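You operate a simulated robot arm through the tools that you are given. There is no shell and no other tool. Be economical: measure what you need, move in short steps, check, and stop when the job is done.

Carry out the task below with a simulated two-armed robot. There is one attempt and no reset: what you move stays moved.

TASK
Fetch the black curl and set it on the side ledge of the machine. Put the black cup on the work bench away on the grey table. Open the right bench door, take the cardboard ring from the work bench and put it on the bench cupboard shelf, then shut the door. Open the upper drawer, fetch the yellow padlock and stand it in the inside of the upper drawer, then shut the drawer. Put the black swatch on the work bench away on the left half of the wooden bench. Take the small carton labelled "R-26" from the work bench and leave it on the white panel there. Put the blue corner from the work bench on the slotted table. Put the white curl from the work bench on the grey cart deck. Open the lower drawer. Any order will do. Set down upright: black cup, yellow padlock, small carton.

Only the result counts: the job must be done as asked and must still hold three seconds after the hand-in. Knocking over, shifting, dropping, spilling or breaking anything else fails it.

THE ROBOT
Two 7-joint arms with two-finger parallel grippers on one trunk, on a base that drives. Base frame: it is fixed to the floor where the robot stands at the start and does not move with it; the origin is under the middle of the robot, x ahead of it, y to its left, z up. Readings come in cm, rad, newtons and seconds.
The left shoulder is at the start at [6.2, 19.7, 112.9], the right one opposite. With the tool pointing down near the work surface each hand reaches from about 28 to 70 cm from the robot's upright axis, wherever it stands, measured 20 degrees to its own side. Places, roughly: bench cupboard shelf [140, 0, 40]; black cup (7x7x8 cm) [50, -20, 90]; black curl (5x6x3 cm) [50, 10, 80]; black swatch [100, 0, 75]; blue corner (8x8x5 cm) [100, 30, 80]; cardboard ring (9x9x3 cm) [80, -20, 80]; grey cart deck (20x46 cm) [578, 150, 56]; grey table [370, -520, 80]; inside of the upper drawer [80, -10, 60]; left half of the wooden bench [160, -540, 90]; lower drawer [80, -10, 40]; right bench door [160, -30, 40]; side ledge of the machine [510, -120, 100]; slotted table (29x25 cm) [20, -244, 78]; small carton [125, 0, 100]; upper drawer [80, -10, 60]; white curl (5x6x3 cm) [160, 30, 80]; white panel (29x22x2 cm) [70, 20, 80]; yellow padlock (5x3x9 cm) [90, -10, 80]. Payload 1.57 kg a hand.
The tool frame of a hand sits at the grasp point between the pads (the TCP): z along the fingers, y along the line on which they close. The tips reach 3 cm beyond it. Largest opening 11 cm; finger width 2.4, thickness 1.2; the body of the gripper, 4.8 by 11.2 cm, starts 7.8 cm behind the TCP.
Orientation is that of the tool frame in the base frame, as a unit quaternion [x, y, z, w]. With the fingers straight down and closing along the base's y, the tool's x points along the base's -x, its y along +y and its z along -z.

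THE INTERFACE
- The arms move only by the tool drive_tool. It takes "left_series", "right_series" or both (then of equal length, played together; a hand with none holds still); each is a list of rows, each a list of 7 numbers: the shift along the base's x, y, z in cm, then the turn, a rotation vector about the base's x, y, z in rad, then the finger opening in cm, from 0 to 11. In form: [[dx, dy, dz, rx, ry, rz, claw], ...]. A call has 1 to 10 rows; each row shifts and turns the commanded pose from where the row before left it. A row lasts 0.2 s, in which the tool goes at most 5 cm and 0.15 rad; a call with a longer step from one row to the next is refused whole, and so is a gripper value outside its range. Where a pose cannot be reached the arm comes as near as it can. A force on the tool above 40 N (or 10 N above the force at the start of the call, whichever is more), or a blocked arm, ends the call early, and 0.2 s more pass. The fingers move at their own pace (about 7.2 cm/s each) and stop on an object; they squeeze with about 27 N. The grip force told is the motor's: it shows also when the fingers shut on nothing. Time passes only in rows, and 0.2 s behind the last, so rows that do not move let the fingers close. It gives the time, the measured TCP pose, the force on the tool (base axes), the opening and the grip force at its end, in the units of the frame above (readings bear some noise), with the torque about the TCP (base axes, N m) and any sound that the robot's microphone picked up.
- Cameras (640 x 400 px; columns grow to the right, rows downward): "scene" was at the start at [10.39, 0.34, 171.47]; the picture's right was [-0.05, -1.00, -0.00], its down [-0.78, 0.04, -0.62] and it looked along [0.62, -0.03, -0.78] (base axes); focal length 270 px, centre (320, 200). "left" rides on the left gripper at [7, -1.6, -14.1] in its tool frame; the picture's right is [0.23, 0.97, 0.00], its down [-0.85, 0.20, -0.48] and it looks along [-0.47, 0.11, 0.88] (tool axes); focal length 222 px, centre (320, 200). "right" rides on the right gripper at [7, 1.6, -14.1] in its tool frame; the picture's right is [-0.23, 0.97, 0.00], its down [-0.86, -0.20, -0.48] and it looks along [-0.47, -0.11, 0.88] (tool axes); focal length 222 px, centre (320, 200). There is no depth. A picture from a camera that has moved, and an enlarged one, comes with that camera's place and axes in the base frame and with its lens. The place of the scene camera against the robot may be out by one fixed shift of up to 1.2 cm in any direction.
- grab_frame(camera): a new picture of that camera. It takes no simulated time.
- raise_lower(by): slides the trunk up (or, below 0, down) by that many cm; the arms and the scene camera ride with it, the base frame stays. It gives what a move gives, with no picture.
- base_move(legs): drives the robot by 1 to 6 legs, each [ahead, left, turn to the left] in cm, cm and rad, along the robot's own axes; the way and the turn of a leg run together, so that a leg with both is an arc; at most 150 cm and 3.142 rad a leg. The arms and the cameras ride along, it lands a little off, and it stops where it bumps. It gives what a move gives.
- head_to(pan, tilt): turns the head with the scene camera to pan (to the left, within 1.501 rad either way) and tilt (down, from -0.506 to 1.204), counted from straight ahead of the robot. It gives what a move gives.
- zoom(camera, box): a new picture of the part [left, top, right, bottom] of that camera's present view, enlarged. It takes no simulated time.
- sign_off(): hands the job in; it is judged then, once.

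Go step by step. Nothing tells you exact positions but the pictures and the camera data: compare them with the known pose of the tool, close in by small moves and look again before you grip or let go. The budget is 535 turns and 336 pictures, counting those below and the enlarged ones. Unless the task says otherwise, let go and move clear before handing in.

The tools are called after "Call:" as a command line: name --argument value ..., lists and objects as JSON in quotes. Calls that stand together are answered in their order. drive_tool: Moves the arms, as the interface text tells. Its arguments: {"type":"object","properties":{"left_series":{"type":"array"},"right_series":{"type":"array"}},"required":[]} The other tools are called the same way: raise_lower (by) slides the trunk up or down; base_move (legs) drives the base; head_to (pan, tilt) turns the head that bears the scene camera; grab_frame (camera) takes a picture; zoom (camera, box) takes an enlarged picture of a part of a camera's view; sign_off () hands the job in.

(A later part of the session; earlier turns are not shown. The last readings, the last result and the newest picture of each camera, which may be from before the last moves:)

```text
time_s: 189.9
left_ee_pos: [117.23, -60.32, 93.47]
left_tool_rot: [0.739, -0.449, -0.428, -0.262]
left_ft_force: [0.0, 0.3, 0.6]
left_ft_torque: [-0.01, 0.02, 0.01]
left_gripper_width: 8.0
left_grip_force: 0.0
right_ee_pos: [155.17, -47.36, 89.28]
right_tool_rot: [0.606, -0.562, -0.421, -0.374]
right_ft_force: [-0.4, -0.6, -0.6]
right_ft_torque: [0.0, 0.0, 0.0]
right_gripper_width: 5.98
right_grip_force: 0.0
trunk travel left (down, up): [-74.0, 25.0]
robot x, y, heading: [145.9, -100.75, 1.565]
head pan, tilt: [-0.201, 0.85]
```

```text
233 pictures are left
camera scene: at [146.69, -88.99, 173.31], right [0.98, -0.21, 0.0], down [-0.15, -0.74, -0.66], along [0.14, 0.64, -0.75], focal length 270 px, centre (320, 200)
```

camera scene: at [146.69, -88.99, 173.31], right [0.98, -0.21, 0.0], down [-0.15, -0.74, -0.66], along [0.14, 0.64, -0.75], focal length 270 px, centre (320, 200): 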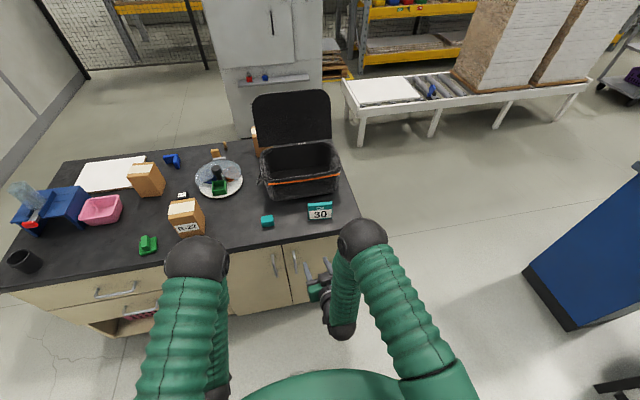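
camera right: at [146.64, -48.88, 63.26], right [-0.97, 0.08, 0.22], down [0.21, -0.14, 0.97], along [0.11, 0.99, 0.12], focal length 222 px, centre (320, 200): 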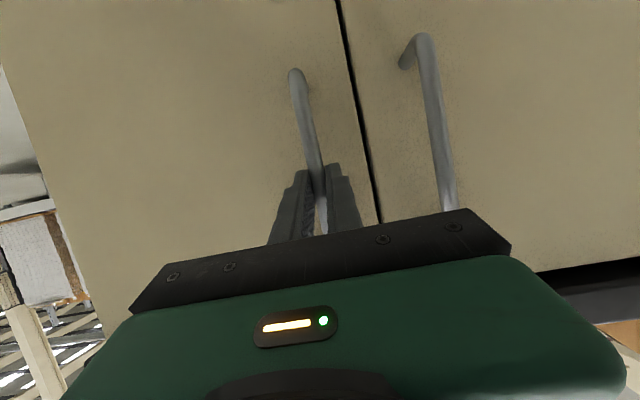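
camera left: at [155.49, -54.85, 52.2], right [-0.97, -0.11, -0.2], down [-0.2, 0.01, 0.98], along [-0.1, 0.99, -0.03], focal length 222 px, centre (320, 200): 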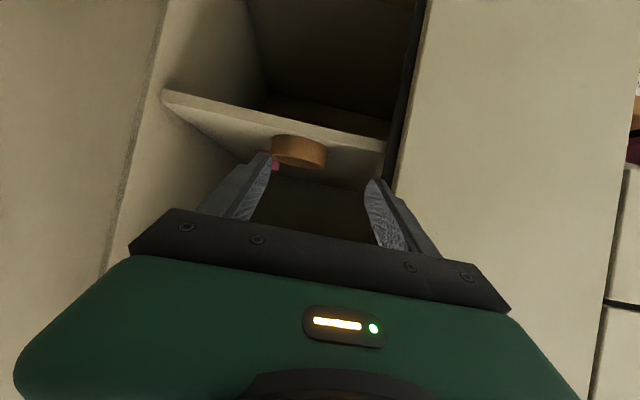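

Redo with proper rotation axes and smaller turns.

Call:
drive_tool --right_series '[[0, -1, 2, -0.14, -0.014, 0, 8], [0, -1, 2, -0.14, -0.014, 0, 8], [0, -1, 2, -0.14, -0.014, 0, 8], [0, -1, 2, -0.14, -0.014, 0, 8], [0, -1, 2, -0.14, -0.014, 0, 8], [1, -1, 2, -0.14, -0.014, 0, 8], [1, -1, 2, -0.14, -0.014, 0, 8], [1, -1, 2, -0.14, -0.014, 0, 8], [1, 0, 2, -0.07, -0.01, -0.05, 8], [1, 0, 2, 0, 0, -0.05, 8]]' --left_series '[[0, 1, 2, -0.125, -0.064, 0, 8], [0, 1, 2, -0.125, -0.064, 0, 8], [0, 1, 2, -0.125, -0.064, 0, 8], [0, 1, 2, -0.125, -0.064, 0, 8], [0, 1, 2, -0.125, -0.064, 0, 8], [0, 1, 2, -0.125, -0.064, 0, 8], [0, 1, 2, -0.125, -0.064, 0, 8], [0, 1, 2, -0.05, -0.03, -0.1, 8], [0, 1, 2, 0, 0, -0.14, 8], [0, 1, 2, 0, 0, -0.14, 8]]'

```text
time_s: 192.1
left_ee_pos: [117.29, -49.13, 112.54]
left_tool_rot: [0.74, -0.672, -0.004, -0.005]
left_ft_force: [0.5, 0.4, 0.3]
left_ft_torque: [-0.01, -0.01, -0.01]
left_gripper_width: 8.02
left_grip_force: 0.1
left hand out of reach, approached as far as the arm can: row 1
right_ee_pos: [160.26, -55.34, 109.26]
right_tool_rot: [-0.699, 0.715, -0.003, 0.002]
right_ft_force: [0.0, -0.1, -0.3]
right_ft_torque: [0.01, 0.02, 0.0]
right_gripper_width: 7.99
right_grip_force: 0.0
trunk travel left (down, up): [-74.0, 25.0]
robot x, y, heading: [145.51, -100.77, 1.565]
head pan, tilt: [-0.201, 0.85]
```

Now drive around to the far (left) side of the bench for the remaining labels and items.

Call:
base_move --legs '[[14, 0, 0.005], [0, 148, 0], [150, 0, 0], [25, 0, 0]]'

Call:
base_move --legs '[[0, 0, -1.571], [0, 0, -1.571]]'

```text
time_s: 208.8
left_ee_pos: [-27.5, 140.72, 112.56]
left_tool_rot: [0.741, -0.671, -0.004, -0.005]
left_ft_force: [0.6, 0.7, 0.1]
left_ft_torque: [-0.01, 0.03, -0.02]
left_gripper_width: 7.99
left_grip_force: 0.0
right_ee_pos: [15.53, 134.45, 109.38]
right_tool_rot: [-0.7, 0.714, -0.001, 0.003]
right_ft_force: [-0.3, -0.3, 1.4]
right_ft_torque: [-0.02, 0.0, -0.01]
right_gripper_width: 7.99
right_grip_force: 0.1
trunk travel left (down, up): [-74.0, 25.0]
robot x, y, heading: [0.68, 89.48, 1.56]
head pan, tilt: [-0.201, 0.85]
```

```text
time_s: 216.8
left_ee_pos: [29.37, 37.23, 112.44]
left_tool_rot: [0.673, 0.74, -0.005, 0.003]
left_ft_force: [-0.5, -0.7, -0.4]
left_ft_torque: [0.01, -0.03, 0.0]
left_gripper_width: 7.98
left_grip_force: 0.1
right_ee_pos: [-13.61, 43.68, 109.24]
right_tool_rot: [0.716, 0.698, -0.003, -0.003]
right_ft_force: [-0.2, -1.3, 0.0]
right_ft_torque: [0.01, 0.01, 0.0]
right_gripper_width: 7.99
right_grip_force: 0.1
trunk travel left (down, up): [-74.0, 25.0]
robot x, y, heading: [1.04, 89.17, -1.582]
head pan, tilt: [-0.201, 0.85]
```

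Call:
base_move --legs '[[0, 95, 0.01]]'

Call:
head_to --pan 0 --tilt 0.8

Call:
grab_frame --camera "scene"

Call:
zoom --camera "scene" --box '[180, 150, 460, 325]'

```text
time_s: 221.8
left_ee_pos: [124.21, 36.8, 112.7]
left_tool_rot: [0.671, 0.742, -0.005, 0.004]
left_ft_force: [-0.9, -0.5, -0.2]
left_ft_torque: [0.01, 0.0, 0.0]
left_gripper_width: 7.99
left_grip_force: 0.0
right_ee_pos: [81.16, 42.9, 109.26]
right_tool_rot: [0.714, 0.7, -0.001, -0.001]
right_ft_force: [0.8, -0.1, 0.4]
right_ft_torque: [-0.01, -0.01, -0.02]
right_gripper_width: 8.01
right_grip_force: 0.1
trunk travel left (down, up): [-74.0, 25.0]
robot x, y, heading: [95.77, 88.15, -1.578]
head pan, tilt: [-0.201, 0.85]
```

```text
time_s: 222.5
left_ee_pos: [124.35, 36.98, 112.76]
left_tool_rot: [0.671, 0.741, -0.005, 0.004]
left_ft_force: [0.6, -1.0, -0.1]
left_ft_torque: [-0.01, 0.02, 0.02]
left_gripper_width: 8.02
left_grip_force: 0.0
right_ee_pos: [81.29, 43.14, 109.41]
right_tool_rot: [0.714, 0.7, -0.002, -0.002]
right_ft_force: [-0.2, -0.8, 0.3]
right_ft_torque: [-0.02, -0.02, 0.02]
right_gripper_width: 7.99
right_grip_force: 0.0
trunk travel left (down, up): [-74.0, 25.0]
robot x, y, heading: [95.84, 88.33, -1.581]
head pan, tilt: [0.0, 0.799]
```

```text
232 pictures are left
camera scene: at [95.22, 77.7, 173.72], right [-1.0, 0.01, 0.0], down [0.0, 0.72, -0.7], along [0.0, -0.7, -0.72], focal length 270 px, centre (320, 200)
```

scene: 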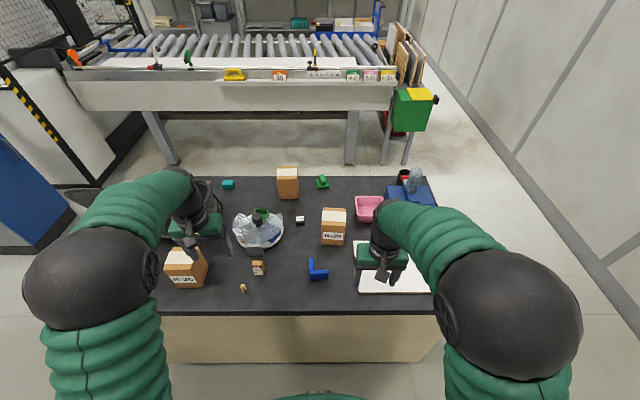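

```text
2.29 times, centred on (320, 238) of scene
camera zoom: at [95.22, 77.7, 173.72], right [-1.0, 0.01, 0.0], down [0.0, 0.72, -0.7], along [0.0, -0.7, -0.72], focal length 617 px, centre (320, 114)
```

zoom: 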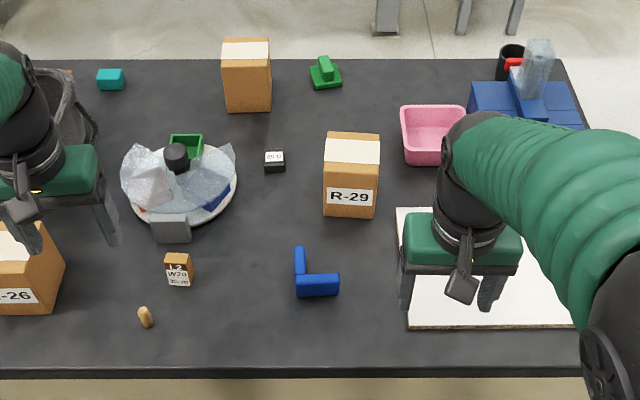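

The far carton reads "…-26". Zoom on it and on the turntable.

Call:
zoom --camera "scene" --box '[150, 200, 290, 300]'

Call:
grab_frame --camera "left"

Call:
grab_frame --camera "right"

```text
4.00 times, centred on (220, 250) of scene
camera zoom: at [95.22, 77.7, 173.72], right [-1.0, 0.01, 0.0], down [0.0, 0.72, -0.7], along [0.0, -0.7, -0.72], focal length 1080 px, centre (720, 0)
```

zoom: 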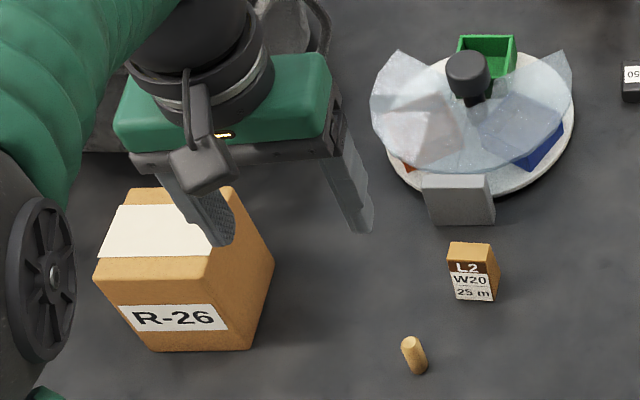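

```text
229 pictures are left
camera left: at [122.02, 43.96, 126.88], right [0.95, 0.32, -0.01], down [0.29, -0.82, 0.49], along [0.15, -0.47, -0.87], focal length 222 px, centre (320, 200)
```

left: 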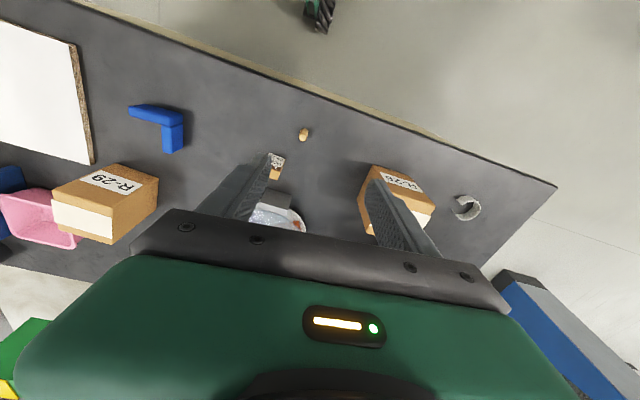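

```text
228 pictures are left
camera right: at [83.16, 50.1, 123.42], right [0.97, -0.25, -0.01], down [-0.21, -0.85, 0.48], along [-0.12, -0.47, -0.88], focal length 222 px, centre (320, 200)
```

right: 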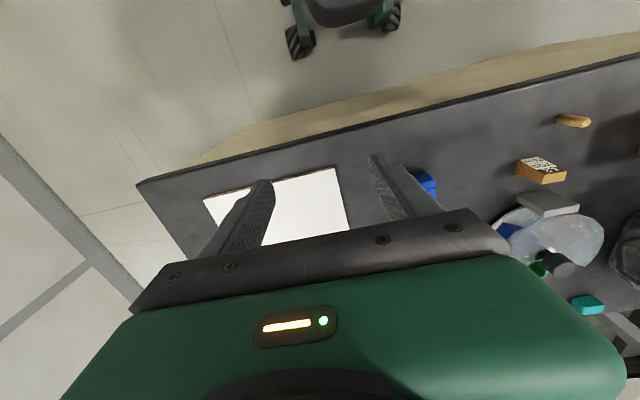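

R-26 confirmed. The swatch is probably in a covered bin of the turntable; zoom closely.

Call:
zoom --camera "scene" --box '[232, 200, 300, 255]'

Call:
zoom --camera "right" --box '[470, 170, 640, 300]'

```text
7.27 times, centred on (266, 228) of scene
camera zoom: at [95.22, 77.7, 173.72], right [-1.0, 0.01, 0.0], down [0.0, 0.72, -0.7], along [0.0, -0.7, -0.72], focal length 1963 px, centre (713, 0)
```

zoom: 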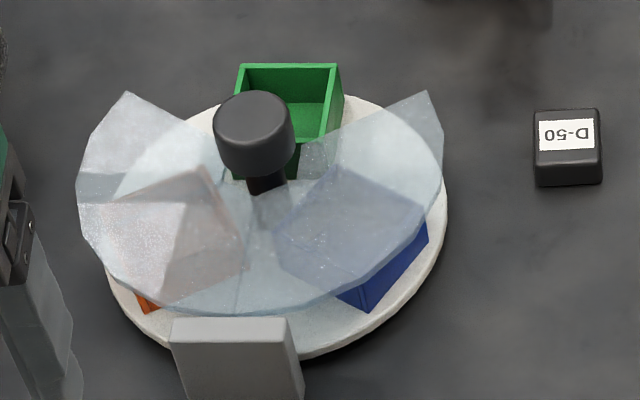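

```text
3.08 times, centred on (555, 235) of right
camera zoom: at [83.16, 50.1, 123.42], right [0.97, -0.25, -0.01], down [-0.21, -0.85, 0.48], along [-0.12, -0.47, -0.88], focal length 684 px, centre (-403, 92)
```

zoom: 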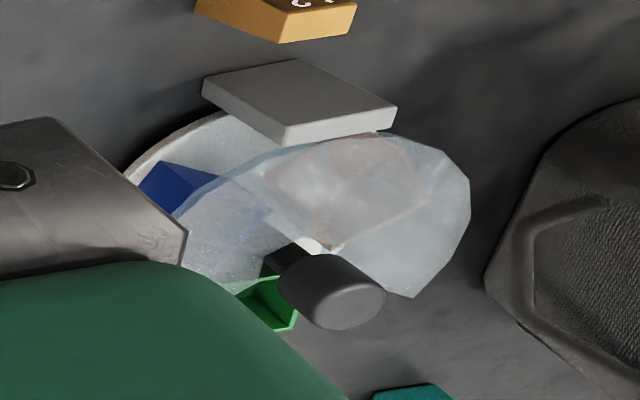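

R-26 carton ≈ (141,27.5), about 9×9×12 cm; white curl ≈ (162,29.5). Shift the base left and align the left hand above the carton.

Call:
base_move --legs '[[4, 20, 0.01]]'

Call:
drive_tool --left_series '[[-1, -2, 0, 0, 0, -0.05, 11], [-1, -2, 0, 0, 0, -0.05, 11]]'

Call:
grab_frame --camera "left"

```text
time_s: 224.1
left_ee_pos: [144.72, 33.24, 112.76]
left_tool_rot: [0.667, 0.745, -0.005, 0.006]
left_ft_force: [-1.1, 0.2, 0.3]
left_ft_torque: [0.02, -0.06, 0.02]
left_gripper_width: 8.02
left_grip_force: 0.1
right_ee_pos: [101.62, 38.87, 109.35]
right_tool_rot: [0.711, 0.703, -0.002, 0.0]
right_ft_force: [0.0, -0.5, -0.2]
right_ft_torque: [-0.02, -0.02, 0.01]
right_gripper_width: 7.99
right_grip_force: 0.1
trunk travel left (down, up): [-74.0, 25.0]
robot x, y, heading: [115.79, 83.97, -1.567]
head pan, tilt: [0.0, 0.799]
```

```text
time_s: 224.7
left_ee_pos: [142.91, 29.11, 112.79]
left_tool_rot: [0.703, 0.711, -0.006, 0.003]
left_ft_force: [-0.3, -0.2, -1.5]
left_ft_torque: [0.01, -0.01, 0.02]
left_gripper_width: 11.0
left_grip_force: 0.1
right_ee_pos: [101.94, 38.92, 109.28]
right_tool_rot: [0.712, 0.702, -0.003, -0.001]
right_ft_force: [0.8, 0.0, -0.2]
right_ft_torque: [0.04, -0.02, 0.0]
right_gripper_width: 8.0
right_grip_force: 0.1
trunk travel left (down, up): [-74.0, 25.0]
robot x, y, heading: [115.91, 84.35, -1.566]
head pan, tilt: [0.0, 0.799]
```

```text
225 pictures are left
camera left: at [141.25, 36.36, 126.94], right [0.97, 0.24, -0.01], down [0.21, -0.85, 0.49], along [0.11, -0.48, -0.87], focal length 222 px, centre (320, 200)
```

left: 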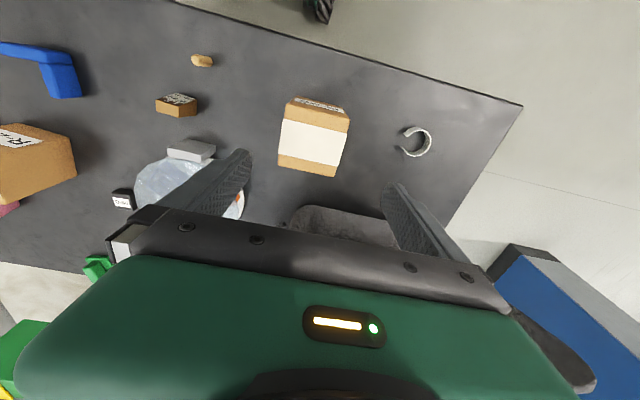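

Align over the carton (142,27.6) and descend partway.

Call:
drive_tool --left_series '[[-0.9, -1.5, -3, 0, 0, 0.05, 11], [0, 0, -4, 0, 0, 0, 11], [0, 0, -3, 0, 0, 0, 11]]'

Call:
grab_frame --camera "left"

```text
time_s: 225.5
left_ee_pos: [142.05, 27.61, 102.75]
left_tool_rot: [0.684, 0.729, -0.007, 0.004]
left_ft_force: [-0.1, -0.9, -0.1]
left_ft_torque: [-0.02, -0.01, 0.01]
left_gripper_width: 11.0
left_grip_force: 0.2
right_ee_pos: [102.04, 38.98, 109.43]
right_tool_rot: [0.711, 0.703, -0.005, -0.002]
right_ft_force: [1.0, -0.2, 0.6]
right_ft_torque: [-0.03, -0.02, -0.01]
right_gripper_width: 7.99
right_grip_force: 0.0
trunk travel left (down, up): [-74.0, 25.0]
robot x, y, heading: [116.07, 84.22, -1.567]
head pan, tilt: [0.0, 0.799]
```

```text
224 pictures are left
camera left: at [140.18, 34.8, 116.89], right [0.96, 0.29, -0.01], down [0.25, -0.83, 0.49], along [0.13, -0.47, -0.87], focal length 222 px, centre (320, 200)
```

left: 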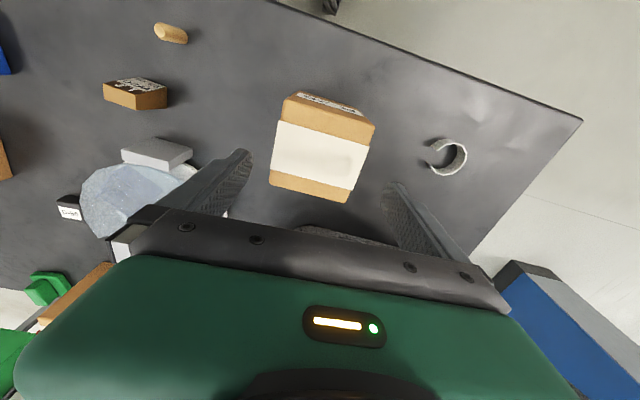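

Centered. Descend and grip.

Call:
drive_tool --left_series '[[0, 0.3, -4, 0, 0, 0, 11], [0, 0, -4, 0, 0, 0, 11], [0, 0, -3, 0, 0, 0, 11], [0, 0, -1.5, 0, 0, 0, 11]]'

Call:
grab_frame --camera "left"

```text
time_s: 226.5
left_ee_pos: [142.18, 27.96, 90.25]
left_tool_rot: [0.685, 0.729, -0.007, 0.004]
left_ft_force: [0.2, -1.5, 0.3]
left_ft_torque: [0.0, 0.01, 0.02]
left_gripper_width: 11.01
left_grip_force: 0.0
right_ee_pos: [101.96, 38.91, 109.39]
right_tool_rot: [0.711, 0.703, -0.004, -0.001]
right_ft_force: [-0.4, -0.3, -0.6]
right_ft_torque: [0.0, 0.02, -0.01]
right_gripper_width: 8.0
right_grip_force: 0.0
trunk travel left (down, up): [-74.0, 25.0]
robot x, y, heading: [116.29, 84.1, -1.567]
head pan, tilt: [0.0, 0.799]
```

```text
223 pictures are left
camera left: at [140.15, 35.06, 104.5], right [0.96, 0.29, -0.01], down [0.25, -0.83, 0.49], along [0.13, -0.47, -0.87], focal length 222 px, centre (320, 200)
```

left: 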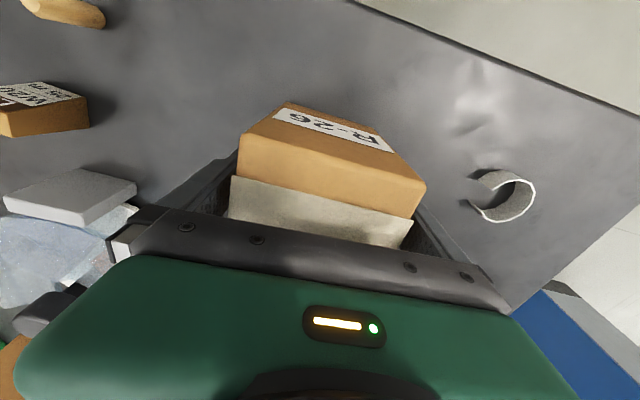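

Straddled. Close and lift slightly.

Call:
drive_tool --left_series '[[0, 0, 0, 0, 0, 0, 7], [0, 0, 0, 0, 0, 0, 7], [0, 0, 0, 0, 0, 0, 7], [0, 0, 2, 0, 0, 0, 7], [0, 0, 3, 0, 0, 0, 7]]'

Call:
grab_frame --camera "left"

```text
time_s: 227.7
left_ee_pos: [142.1, 28.16, 95.35]
left_tool_rot: [0.685, 0.728, -0.007, 0.004]
left_ft_force: [-0.6, -0.5, -4.1]
left_ft_torque: [-0.02, -0.01, 0.0]
left_gripper_width: 9.08
left_grip_force: 26.9
right_ee_pos: [102.02, 38.93, 109.42]
right_tool_rot: [0.711, 0.703, -0.005, -0.001]
right_ft_force: [0.1, 1.3, 0.5]
right_ft_torque: [-0.02, -0.02, 0.01]
right_gripper_width: 7.99
right_grip_force: 0.0
trunk travel left (down, up): [-74.0, 25.0]
robot x, y, heading: [116.14, 84.81, -1.567]
head pan, tilt: [0.0, 0.799]
```

```text
222 pictures are left
camera left: at [140.14, 35.32, 109.53], right [0.96, 0.29, -0.01], down [0.25, -0.83, 0.49], along [0.13, -0.47, -0.87], focal length 222 px, centre (320, 200)
```

left: 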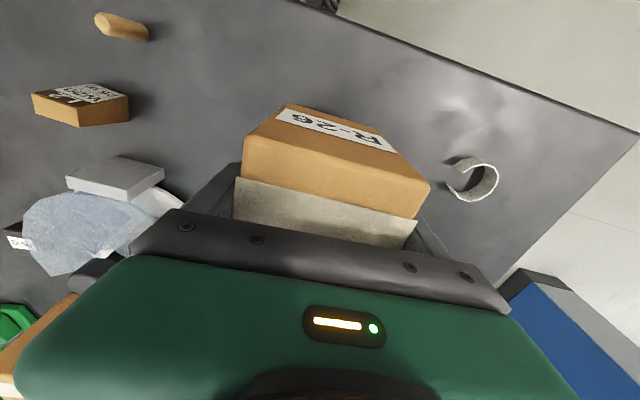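

R-26 held. Lift high and drive −x 72 cm to the white panel.

Call:
drive_tool --left_series '[[0, 0, 4, 0, 0, 0, 7], [0, 0, 4, 0, 0, 0, 7], [0, 0, 4, 0, 0, 0, 7], [0, 0, 4, 0, 0, 0, 7]]'

Call:
base_move --legs '[[0, -72, 0]]'

Call:
grab_frame --camera "scene"

Call:
grab_frame --camera "left"

```text
time_s: 228.7
left_ee_pos: [142.12, 27.97, 111.2]
left_tool_rot: [0.685, 0.729, -0.006, 0.003]
left_ft_force: [-0.5, 0.0, -2.7]
left_ft_torque: [0.0, -0.05, 0.0]
left_gripper_width: 9.1
left_grip_force: 26.8
right_ee_pos: [102.04, 39.02, 109.39]
right_tool_rot: [0.711, 0.703, -0.004, -0.002]
right_ft_force: [-0.2, -0.8, -0.2]
right_ft_torque: [-0.01, 0.0, -0.03]
right_gripper_width: 7.99
right_grip_force: 0.0
trunk travel left (down, up): [-74.0, 25.0]
robot x, y, heading: [115.78, 84.52, -1.565]
head pan, tilt: [0.0, 0.799]
```

```text
time_s: 232.6
left_ee_pos: [70.66, 27.76, 111.17]
left_tool_rot: [0.687, 0.727, -0.008, 0.002]
left_ft_force: [0.9, -0.5, -3.8]
left_ft_torque: [0.01, 0.02, -0.04]
left_gripper_width: 9.09
left_grip_force: 26.4
right_ee_pos: [30.56, 38.77, 109.51]
right_tool_rot: [0.713, 0.701, -0.006, -0.004]
right_ft_force: [0.4, 1.1, 0.1]
right_ft_torque: [0.0, 0.03, 0.01]
right_gripper_width: 7.98
right_grip_force: 0.1
trunk travel left (down, up): [-74.0, 25.0]
robot x, y, heading: [44.13, 84.33, -1.572]
head pan, tilt: [0.0, 0.799]
```

```text
221 pictures are left
camera scene: at [44.58, 73.38, 173.71], right [-1.0, 0.0, 0.0], down [0.0, 0.72, -0.69], along [0.0, -0.69, -0.72], focal length 270 px, centre (320, 200)
```

scene: 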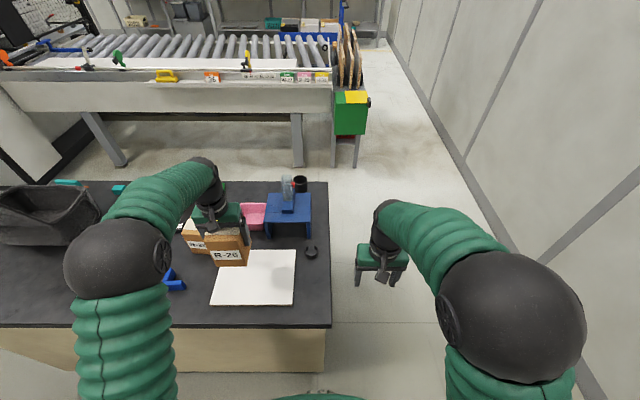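

```text
220 pictures are left
camera left: at [68.71, 34.72, 125.27], right [0.96, 0.28, -0.01], down [0.25, -0.84, 0.49], along [0.13, -0.47, -0.87], focal length 222 px, centre (320, 200)
```

left: 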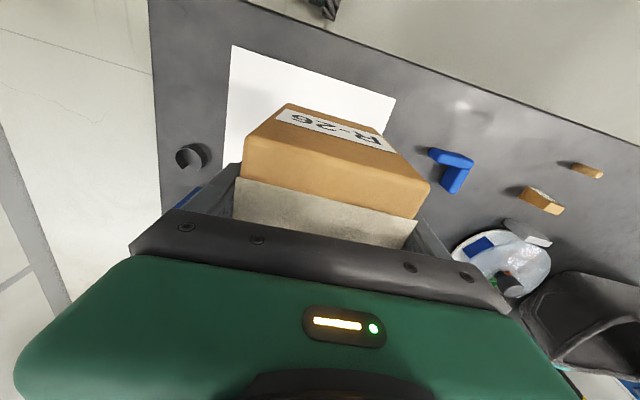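

Panel spans x 54–81.5, y 13–35. Center the carton over it and descend.

Call:
drive_tool --left_series '[[-1.7, -2.5, -3, 0, 0, -0.05, 7], [0, 0, -4, 0, 0, 0, 7], [0, 0, -4, 0, 0, 0, 7], [0, 0, -4, 0, 0, 0, 7], [0, 0, -2, 0, 0, 0, 7]]'

Call:
drive_tool --left_series '[[0, 0, -0.6, 0, 0, 0, 7], [0, 0, -0.5, 0, 0, 0, 7], [0, 0, -0.4, 0, 0, 0, 7], [0, 0, -0.3, 0, 0, 0, 7], [0, 0, -0.3, 0, 0, 0, 7], [0, 0, 0, 0, 0, 0, 7]]'

Call:
grab_frame --camera "left"

```text
time_s: 233.8
left_ee_pos: [68.32, 25.29, 94.3]
left_tool_rot: [0.705, 0.709, -0.007, 0.004]
left_ft_force: [0.0, -0.1, -2.8]
left_ft_torque: [-0.01, 0.03, 0.01]
left_gripper_width: 9.08
left_grip_force: 27.1
right_ee_pos: [29.91, 38.99, 109.44]
right_tool_rot: [0.713, 0.701, -0.004, -0.001]
right_ft_force: [-0.8, -0.2, -0.5]
right_ft_torque: [-0.02, -0.03, 0.0]
right_gripper_width: 8.03
right_grip_force: 0.1
trunk travel left (down, up): [-74.0, 25.0]
robot x, y, heading: [44.38, 83.97, -1.571]
head pan, tilt: [0.0, 0.799]
```

```text
time_s: 235.2
left_ee_pos: [68.51, 25.29, 92.22]
left_tool_rot: [0.705, 0.709, -0.008, 0.004]
left_ft_force: [-0.2, 0.6, -3.5]
left_ft_torque: [0.01, -0.01, 0.03]
left_gripper_width: 9.07
left_grip_force: 27.3
right_ee_pos: [30.21, 38.88, 109.53]
right_tool_rot: [0.714, 0.7, -0.004, 0.0]
right_ft_force: [0.3, 0.5, -0.9]
right_ft_torque: [-0.04, 0.01, -0.04]
right_gripper_width: 8.0
right_grip_force: 0.0
trunk travel left (down, up): [-74.0, 25.0]
robot x, y, heading: [44.04, 84.21, -1.57]
head pan, tilt: [0.0, 0.799]
```

```text
219 pictures are left
camera left: at [66.86, 32.57, 106.36], right [0.97, 0.23, -0.01], down [0.21, -0.85, 0.49], along [0.11, -0.48, -0.87], focal length 222 px, centre (320, 200)
```

left: 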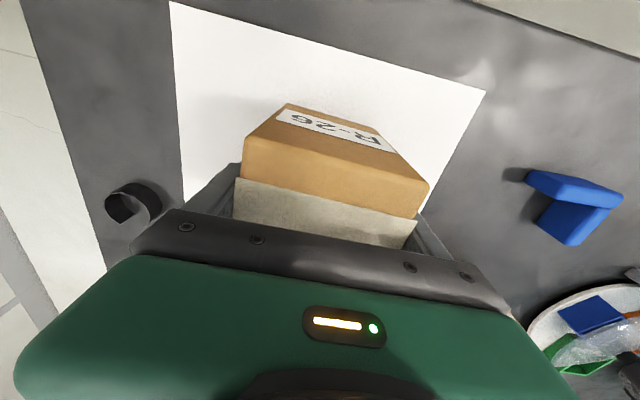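

Still in the air; lower more in small steps.

Call:
drive_tool --left_series '[[0, 0, -0.3, 0, 0, 0, 7], [0, 0, -0.3, 0, 0, 0, 7], [0, 0, -0.3, 0, 0, 0, 7], [0, 0, -0.3, 0, 0, 0, 7], [0, 0, 0, 0, 0, 0, 7]]'

```text
time_s: 236.4
left_ee_pos: [68.41, 25.29, 91.2]
left_tool_rot: [0.705, 0.709, -0.009, 0.007]
left_ft_force: [3.1, -3.3, 25.8]
left_ft_torque: [0.1, -0.86, -0.64]
left_gripper_width: 9.0
left_grip_force: 27.6
right_ee_pos: [29.96, 39.26, 109.57]
right_tool_rot: [0.713, 0.701, -0.004, 0.0]
right_ft_force: [0.2, 0.1, -0.5]
right_ft_torque: [-0.03, 0.01, 0.0]
right_gripper_width: 8.0
right_grip_force: 0.1
trunk travel left (down, up): [-74.0, 25.0]
robot x, y, heading: [44.49, 84.22, -1.573]
head pan, tilt: [0.0, 0.799]
```

Contact. Release and rise.

Call:
drive_tool --left_series '[[0, 0, 0.2, 0, 0, 0, 9.1], [0, 0, 0, 0, 0, 0, 10.5], [0, 0, 0, 0, 0, 0, 11], [0, 0, 1, 0, 0, 0, 11], [0, 0, 3, 0, 0, 0, 11], [0, 0, 4, 0, 0, 0, 11], [0, 0, 4, 0, 0, 0, 11], [0, 0, 4, 0, 0, 0, 11]]'

Call:
grab_frame --camera "left"

```text
time_s: 238.2
left_ee_pos: [68.38, 25.27, 107.51]
left_tool_rot: [0.705, 0.709, -0.006, 0.005]
left_ft_force: [-0.7, 0.1, 0.1]
left_ft_torque: [-0.02, 0.02, -0.02]
left_gripper_width: 11.01
left_grip_force: 0.0
right_ee_pos: [30.06, 39.07, 109.52]
right_tool_rot: [0.713, 0.701, -0.004, -0.001]
right_ft_force: [0.3, 0.2, -0.4]
right_ft_torque: [0.0, -0.01, 0.01]
right_gripper_width: 8.0
right_grip_force: 0.0
trunk travel left (down, up): [-74.0, 25.0]
robot x, y, heading: [44.31, 83.94, -1.57]
head pan, tilt: [0.0, 0.799]
```

```text
218 pictures are left
camera left: at [66.77, 32.55, 121.65], right [0.97, 0.23, -0.01], down [0.21, -0.85, 0.49], along [0.11, -0.48, -0.87], focal length 222 px, centre (320, 200)
```

left: 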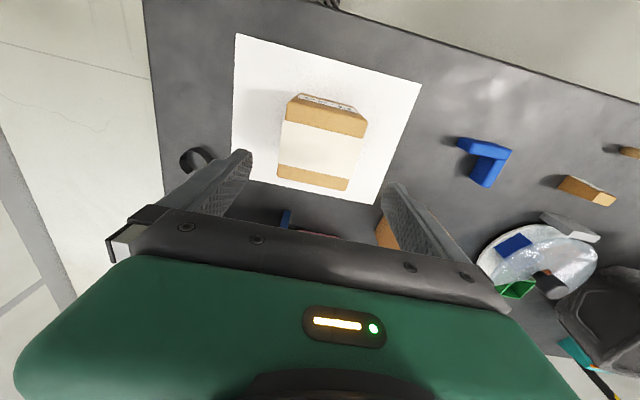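

R-26 stands on the panel. Now inspect the turntable with the left wrist camera from above.

Call:
base_move --legs '[[3, 55, 0]]'

Call:
grab_frame --camera "left"

Call:
zoom --camera "left" --box '[240, 60, 440, 220]'

```text
time_s: 241.4
left_ee_pos: [123.06, 21.79, 107.48]
left_tool_rot: [0.707, 0.707, -0.007, 0.006]
left_ft_force: [0.3, 0.3, 0.8]
left_ft_torque: [-0.02, -0.01, 0.03]
left_gripper_width: 11.02
left_grip_force: 0.1
right_ee_pos: [84.87, 35.98, 109.55]
right_tool_rot: [0.716, 0.698, -0.004, 0.001]
right_ft_force: [-0.4, 0.7, -0.4]
right_ft_torque: [0.02, -0.01, 0.0]
right_gripper_width: 7.99
right_grip_force: 0.1
trunk travel left (down, up): [-74.0, 25.0]
robot x, y, heading: [99.75, 80.59, -1.584]
head pan, tilt: [0.0, 0.799]
```

```text
217 pictures are left
camera left: at [121.44, 29.05, 121.65], right [0.97, 0.23, 0.0], down [0.2, -0.85, 0.49], along [0.11, -0.48, -0.87], focal length 222 px, centre (320, 200)
```

left: 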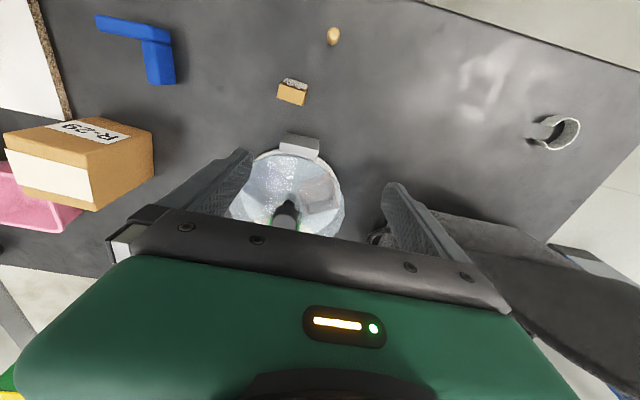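

```text
2.50 times, centred on (340, 140) of left
camera zoom: at [121.44, 29.05, 121.65], right [0.97, 0.23, 0.0], down [0.2, -0.85, 0.49], along [0.11, -0.48, -0.87], focal length 555 px, centre (270, 350)
```

zoom: 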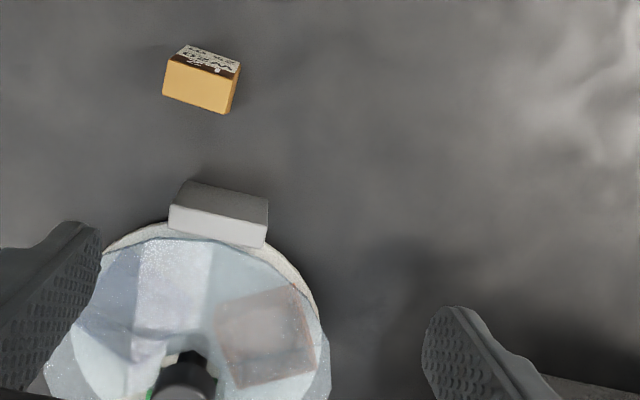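

No clear sign of black in the red bin. I look at the blue device and other containers more closely.

Call:
grab_frame --camera "scene"

Call:
zoom --camera "scene" --box '[340, 150, 460, 240]'

Call:
zoom --camera "scene" --box '[220, 150, 340, 240]'

```text
215 pictures are left
camera scene: at [98.58, 70.23, 173.71], right [-1.0, 0.01, 0.0], down [0.01, 0.72, -0.7], along [0.0, -0.7, -0.72], focal length 270 px, centre (320, 200)
```

scene: 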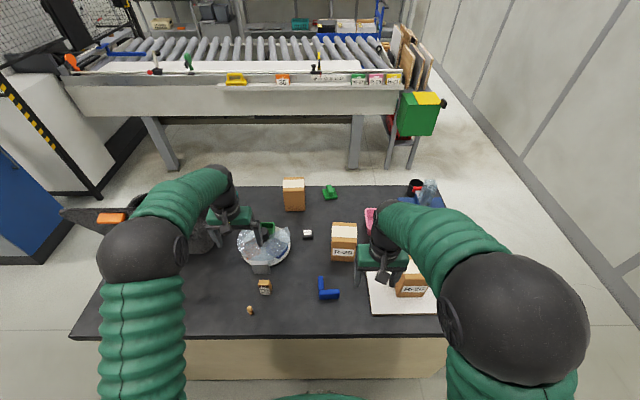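

```text
4.44 times, centred on (400, 195) of scene
camera zoom: at [98.58, 70.23, 173.71], right [-1.0, 0.01, 0.0], down [0.01, 0.72, -0.7], along [0.0, -0.7, -0.72], focal length 1200 px, centre (-36, 222)
```

zoom: 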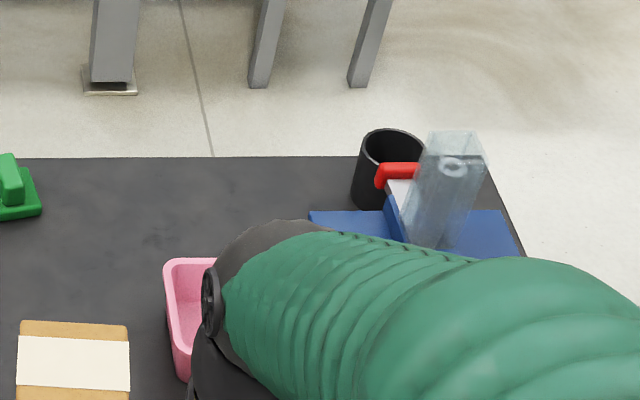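

```text
4.44 times, centred on (280, 195) of scene
camera zoom: at [98.58, 70.23, 173.71], right [-1.0, 0.01, 0.0], down [0.01, 0.72, -0.7], along [0.0, -0.7, -0.72], focal length 1200 px, centre (498, 222)
```

zoom: 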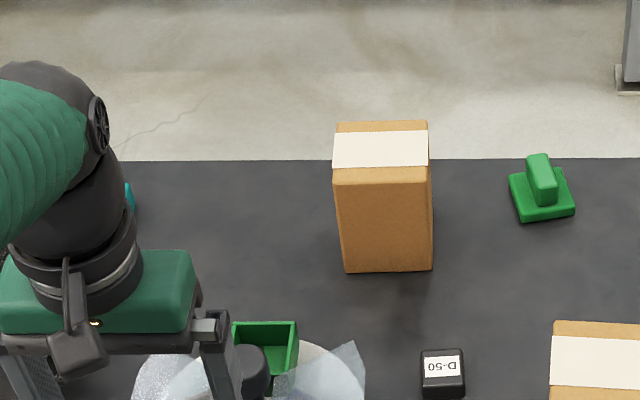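

The blue device is a dispenser with a clear magazine and red push handle. I take the right wrist camera over to look into the magazine.

Call:
base_move --legs '[[0, -33, 0.01]]'

Call:
grab_frame --camera "right"

```text
time_s: 243.6
left_ee_pos: [92.53, 22.39, 107.26]
left_tool_rot: [0.703, 0.711, -0.011, 0.002]
left_ft_force: [0.8, 0.0, 0.2]
left_ft_torque: [-0.04, 0.11, 0.0]
left_gripper_width: 11.01
left_grip_force: 0.1
right_ee_pos: [54.01, 36.0, 109.7]
right_tool_rot: [0.711, 0.703, -0.007, -0.003]
right_ft_force: [-0.3, -0.4, 0.4]
right_ft_torque: [0.03, 0.05, -0.01]
right_gripper_width: 8.0
right_grip_force: 0.1
trunk travel left (down, up): [-74.0, 25.0]
robot x, y, heading: [66.85, 80.91, -1.57]
head pan, tilt: [0.0, 0.799]
```

```text
212 pictures are left
camera right: at [56.02, 43.12, 123.71], right [0.97, -0.24, -0.01], down [-0.2, -0.85, 0.49], along [-0.13, -0.47, -0.87], focal length 222 px, centre (320, 200)
```

right: 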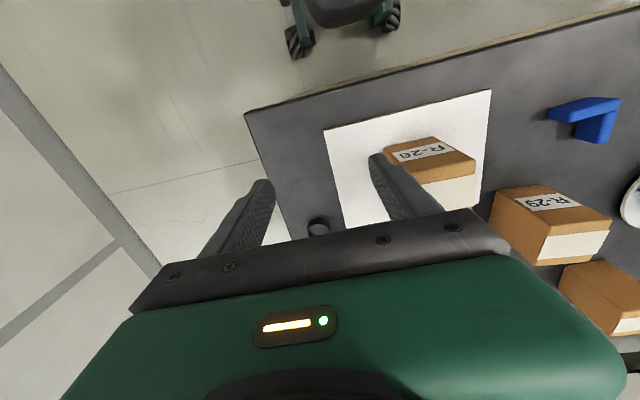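

Pull the right arm aside and zoom the scene camera on the dispenser.

Call:
drive_tool --right_series '[[-4, 2, 2, 0, 0, 0, 8], [-4, 2, 2, 0, 0, 0, 8], [-4, 2, 2, 0, 0, 0, 8], [-4, 2, 2, 0, 0, 0, 8], [-4, 1, 0, 0, 0, 0, 8]]'

Call:
head_to --pan -0.15 --tilt 0.75

Call:
grab_frame --camera "scene"

Call:
zoom --camera "scene" --box '[240, 160, 360, 250]'

```text
time_s: 244.8
left_ee_pos: [90.68, 22.41, 107.77]
left_tool_rot: [0.703, 0.711, -0.006, 0.008]
left_ft_force: [-0.7, -0.7, 0.2]
left_ft_torque: [-0.03, -0.01, 0.02]
left_gripper_width: 11.02
left_grip_force: 0.1
right_ee_pos: [32.28, 45.26, 117.48]
right_tool_rot: [0.712, 0.703, -0.002, 0.004]
right_ft_force: [-0.2, 0.0, 0.2]
right_ft_torque: [-0.02, -0.05, 0.02]
right_gripper_width: 8.01
right_grip_force: 0.0
trunk travel left (down, up): [-74.0, 25.0]
robot x, y, heading: [67.11, 80.86, -1.565]
head pan, tilt: [0.0, 0.799]
```

```text
time_s: 245.5
left_ee_pos: [91.28, 22.41, 107.63]
left_tool_rot: [0.702, 0.712, -0.007, 0.006]
left_ft_force: [0.0, 0.3, -0.6]
left_ft_torque: [-0.01, 0.01, 0.02]
left_gripper_width: 11.01
left_grip_force: 0.0
right_ee_pos: [32.98, 45.3, 117.61]
right_tool_rot: [0.711, 0.703, -0.004, 0.002]
right_ft_force: [0.0, -0.6, 0.3]
right_ft_torque: [0.0, -0.04, 0.0]
right_gripper_width: 7.99
right_grip_force: 0.1
trunk travel left (down, up): [-74.0, 25.0]
robot x, y, heading: [66.91, 80.63, -1.566]
head pan, tilt: [-0.15, 0.75]
```

```text
211 pictures are left
camera scene: at [65.24, 70.2, 174.11], right [-0.99, 0.15, 0.0], down [0.1, 0.68, -0.73], along [-0.11, -0.72, -0.68], focal length 270 px, centre (320, 200)
```

scene: 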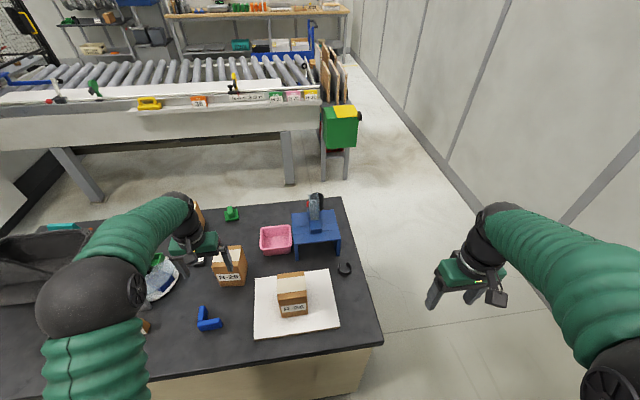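

```text
4.44 times, centred on (300, 205) of scene
camera zoom: at [65.24, 70.2, 174.11], right [-0.99, 0.15, 0.0], down [0.1, 0.68, -0.73], along [-0.11, -0.72, -0.68], focal length 1200 px, centre (409, 178)
```

zoom: 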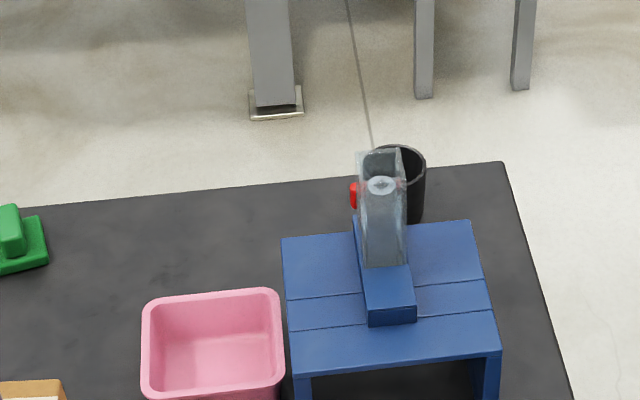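

Call:
zoom --camera "scene" --box '[298, 188, 334, 215]'

Call:
zoom --camera "scene" --box '[256, 220, 350, 290]'

```text
14.81 times, centred on (316, 202) of scene
camera zoom: at [65.24, 70.2, 174.11], right [-0.99, 0.15, 0.0], down [0.1, 0.68, -0.73], along [-0.11, -0.72, -0.68], focal length 3999 px, centre (379, 178)
```

zoom: 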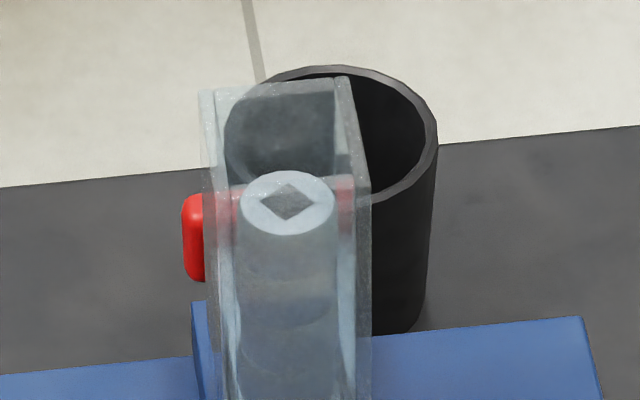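

```text
5.71 times, centred on (303, 255) of scene
camera zoom: at [65.24, 70.2, 174.11], right [-0.99, 0.15, 0.0], down [0.1, 0.68, -0.73], along [-0.11, -0.72, -0.68], focal length 1542 px, centre (417, -114)
```

zoom: 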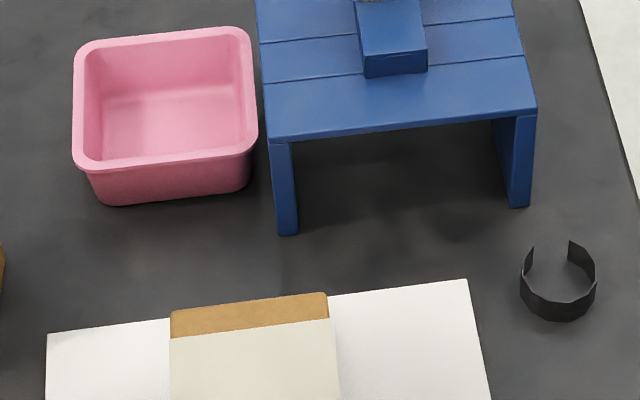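

The magazine holds white discs, not swatches. I'll first bank the curls: black curl ≈ (46.8,14.5). Move in with the right hand.

Call:
base_move --legs '[[4, 0, 0]]'

Call:
drive_tool --right_series '[[2, -3, 0, 0, 0, 0, 9], [2, -4, 0, 0, 0, 0, 9], [2, -4, 0, 0, 0, 0, 9], [2, -4, 0, 0, 0, 0, 9], [2, -4, -1, 0, 0, 0, 9], [2, -4, -2, 0, 0, 0, 9], [1.5, -2, -3, 0, 0, 0, 9]]'

Call:
grab_frame --camera "right"

```text
time_s: 246.4
left_ee_pos: [91.19, 19.33, 108.3]
left_tool_rot: [0.702, 0.712, -0.01, 0.009]
left_ft_force: [-0.6, 1.1, 0.0]
left_ft_torque: [0.01, 0.0, 0.02]
left_gripper_width: 11.0
left_grip_force: 0.0
right_ee_pos: [33.02, 42.4, 117.93]
right_tool_rot: [0.712, 0.702, -0.008, 0.005]
right_ft_force: [0.7, -0.4, 0.4]
right_ft_torque: [-0.03, -0.02, 0.03]
right_gripper_width: 7.99
right_grip_force: 0.1
trunk travel left (down, up): [-74.0, 25.0]
robot x, y, heading: [66.92, 76.71, -1.57]
head pan, tilt: [-0.15, 0.75]
```

```text
time_s: 248.0
left_ee_pos: [91.45, 18.38, 107.74]
left_tool_rot: [0.702, 0.712, -0.008, 0.006]
left_ft_force: [0.6, 0.0, 0.0]
left_ft_torque: [0.02, -0.01, -0.01]
left_gripper_width: 11.02
left_grip_force: 0.1
right_ee_pos: [46.7, 16.22, 111.47]
right_tool_rot: [0.712, 0.702, -0.005, 0.002]
right_ft_force: [0.2, 0.0, -0.6]
right_ft_torque: [-0.02, -0.02, 0.02]
right_gripper_width: 9.0
right_grip_force: 0.1
trunk travel left (down, up): [-74.0, 25.0]
robot x, y, heading: [67.18, 77.17, -1.564]
head pan, tilt: [-0.15, 0.75]
```

```text
207 pictures are left
camera right: at [48.54, 23.35, 125.61], right [0.97, -0.24, 0.0], down [-0.21, -0.85, 0.49], along [-0.12, -0.47, -0.87], focal length 222 px, centre (320, 200)
```

right: 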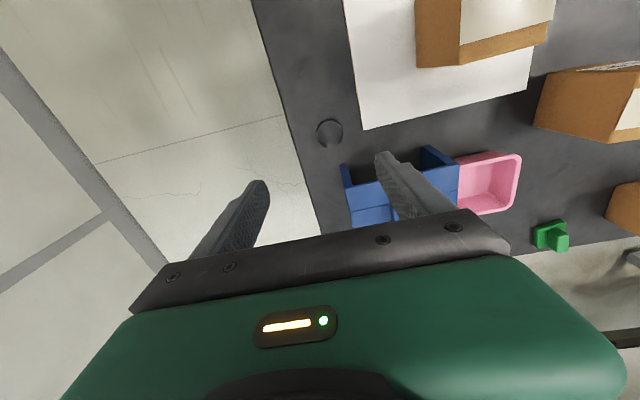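

Call:
drive_tool --right_series '[[1.1, -1.6, -3, 0, 0, 0, 7.6], [0, 0, -4, 0, 0, 0, 7.6], [0, 0, -4, 0, 0, 0, 7.6], [0, 0, -3, 0, 0, 0, 7.6]]'

Call:
grab_frame --camera "right"

```text
time_s: 249.0
left_ee_pos: [91.34, 18.49, 107.64]
left_tool_rot: [0.703, 0.711, -0.008, 0.008]
left_ft_force: [0.1, 0.2, 0.6]
left_ft_torque: [-0.01, -0.04, -0.01]
left_gripper_width: 11.0
left_grip_force: 0.0
right_ee_pos: [47.69, 14.8, 97.58]
right_tool_rot: [0.712, 0.702, -0.006, 0.003]
right_ft_force: [-0.3, -1.5, 0.3]
right_ft_torque: [0.02, 0.0, 0.01]
right_gripper_width: 7.6
right_grip_force: 0.1
trunk travel left (down, up): [-74.0, 25.0]
robot x, y, heading: [66.98, 77.01, -1.568]
head pan, tilt: [-0.15, 0.75]
```

```text
206 pictures are left
camera right: at [49.53, 21.88, 111.67], right [0.97, -0.24, 0.0], down [-0.21, -0.85, 0.49], along [-0.12, -0.47, -0.87], focal length 222 px, centre (320, 200)
```

right: 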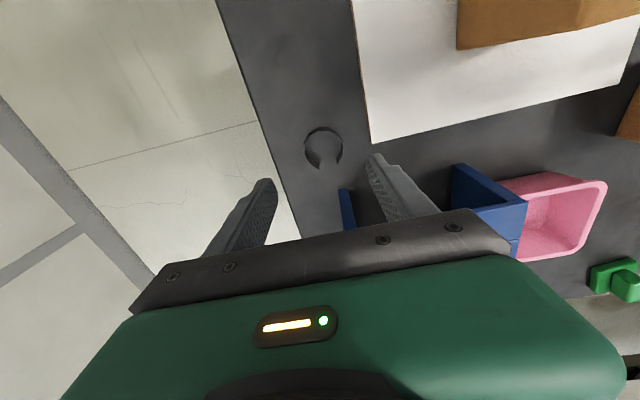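

Call:
drive_tool --right_series '[[0.2, -0.6, -4, 0, 0, 0, 7.6], [0, 0, -4, 0, 0, 0, 7.6], [0, 0, -3, 0, 0, 0, 7.6], [0, 0, -1, 0, 0, 0, 7.6]]'

Call:
grab_frame --camera "right"

```text
time_s: 250.0
left_ee_pos: [91.4, 18.56, 107.65]
left_tool_rot: [0.703, 0.711, -0.008, 0.007]
left_ft_force: [-0.2, 0.3, -0.3]
left_ft_torque: [0.01, -0.01, -0.02]
left_gripper_width: 10.99
left_grip_force: 0.1
right_ee_pos: [47.87, 14.17, 85.66]
right_tool_rot: [0.711, 0.703, -0.006, 0.002]
right_ft_force: [0.4, 0.0, 0.3]
right_ft_torque: [0.01, 0.01, 0.01]
right_gripper_width: 7.6
right_grip_force: 0.0
trunk travel left (down, up): [-74.0, 25.0]
robot x, y, heading: [67.18, 77.09, -1.569]
head pan, tilt: [-0.15, 0.75]
```

```text
205 pictures are left
camera right: at [49.64, 21.4, 99.56], right [0.97, -0.24, 0.0], down [-0.21, -0.85, 0.49], along [-0.12, -0.47, -0.87], focal length 222 px, centre (320, 200)
```

right: 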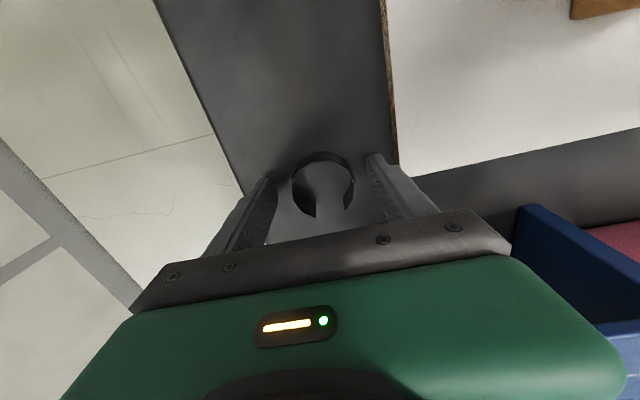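

Call:
drive_tool --right_series '[[0, -0.3, -0.3, 0, 0, 0, 6], [0, 0, 0, 0, 0, 0, 4], [0, 0, 0, 0, 0, 0, 3], [0, 0, 0, 0, 0, 0, 3], [0, 0, 3, 0, 0, 0, 3]]'

Call:
grab_frame --camera "right"

```text
time_s: 251.2
left_ee_pos: [91.3, 18.58, 107.84]
left_tool_rot: [0.703, 0.711, -0.008, 0.008]
left_ft_force: [0.0, 0.2, 0.0]
left_ft_torque: [0.0, -0.02, -0.01]
left_gripper_width: 10.99
left_grip_force: 0.1
right_ee_pos: [47.99, 14.09, 88.28]
right_tool_rot: [0.712, 0.702, -0.006, 0.001]
right_ft_force: [0.5, 1.0, -0.2]
right_ft_torque: [0.02, 0.01, -0.03]
right_gripper_width: 5.01
right_grip_force: 27.1
trunk travel left (down, up): [-74.0, 25.0]
robot x, y, heading: [67.24, 76.95, -1.565]
head pan, tilt: [-0.15, 0.75]
```

```text
204 pictures are left
camera right: at [49.82, 21.3, 102.36], right [0.97, -0.24, 0.0], down [-0.21, -0.85, 0.49], along [-0.12, -0.47, -0.87], focal length 222 px, centre (320, 200)
```

right: 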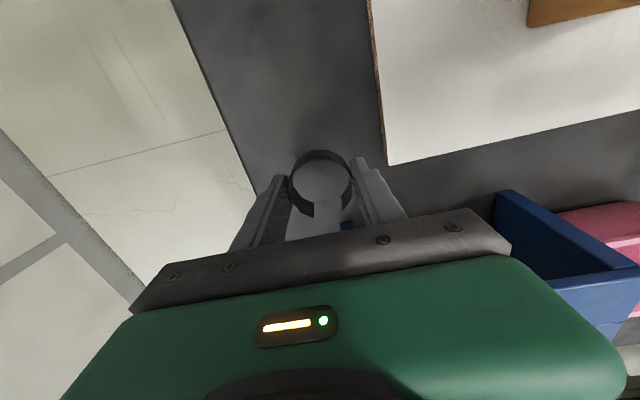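

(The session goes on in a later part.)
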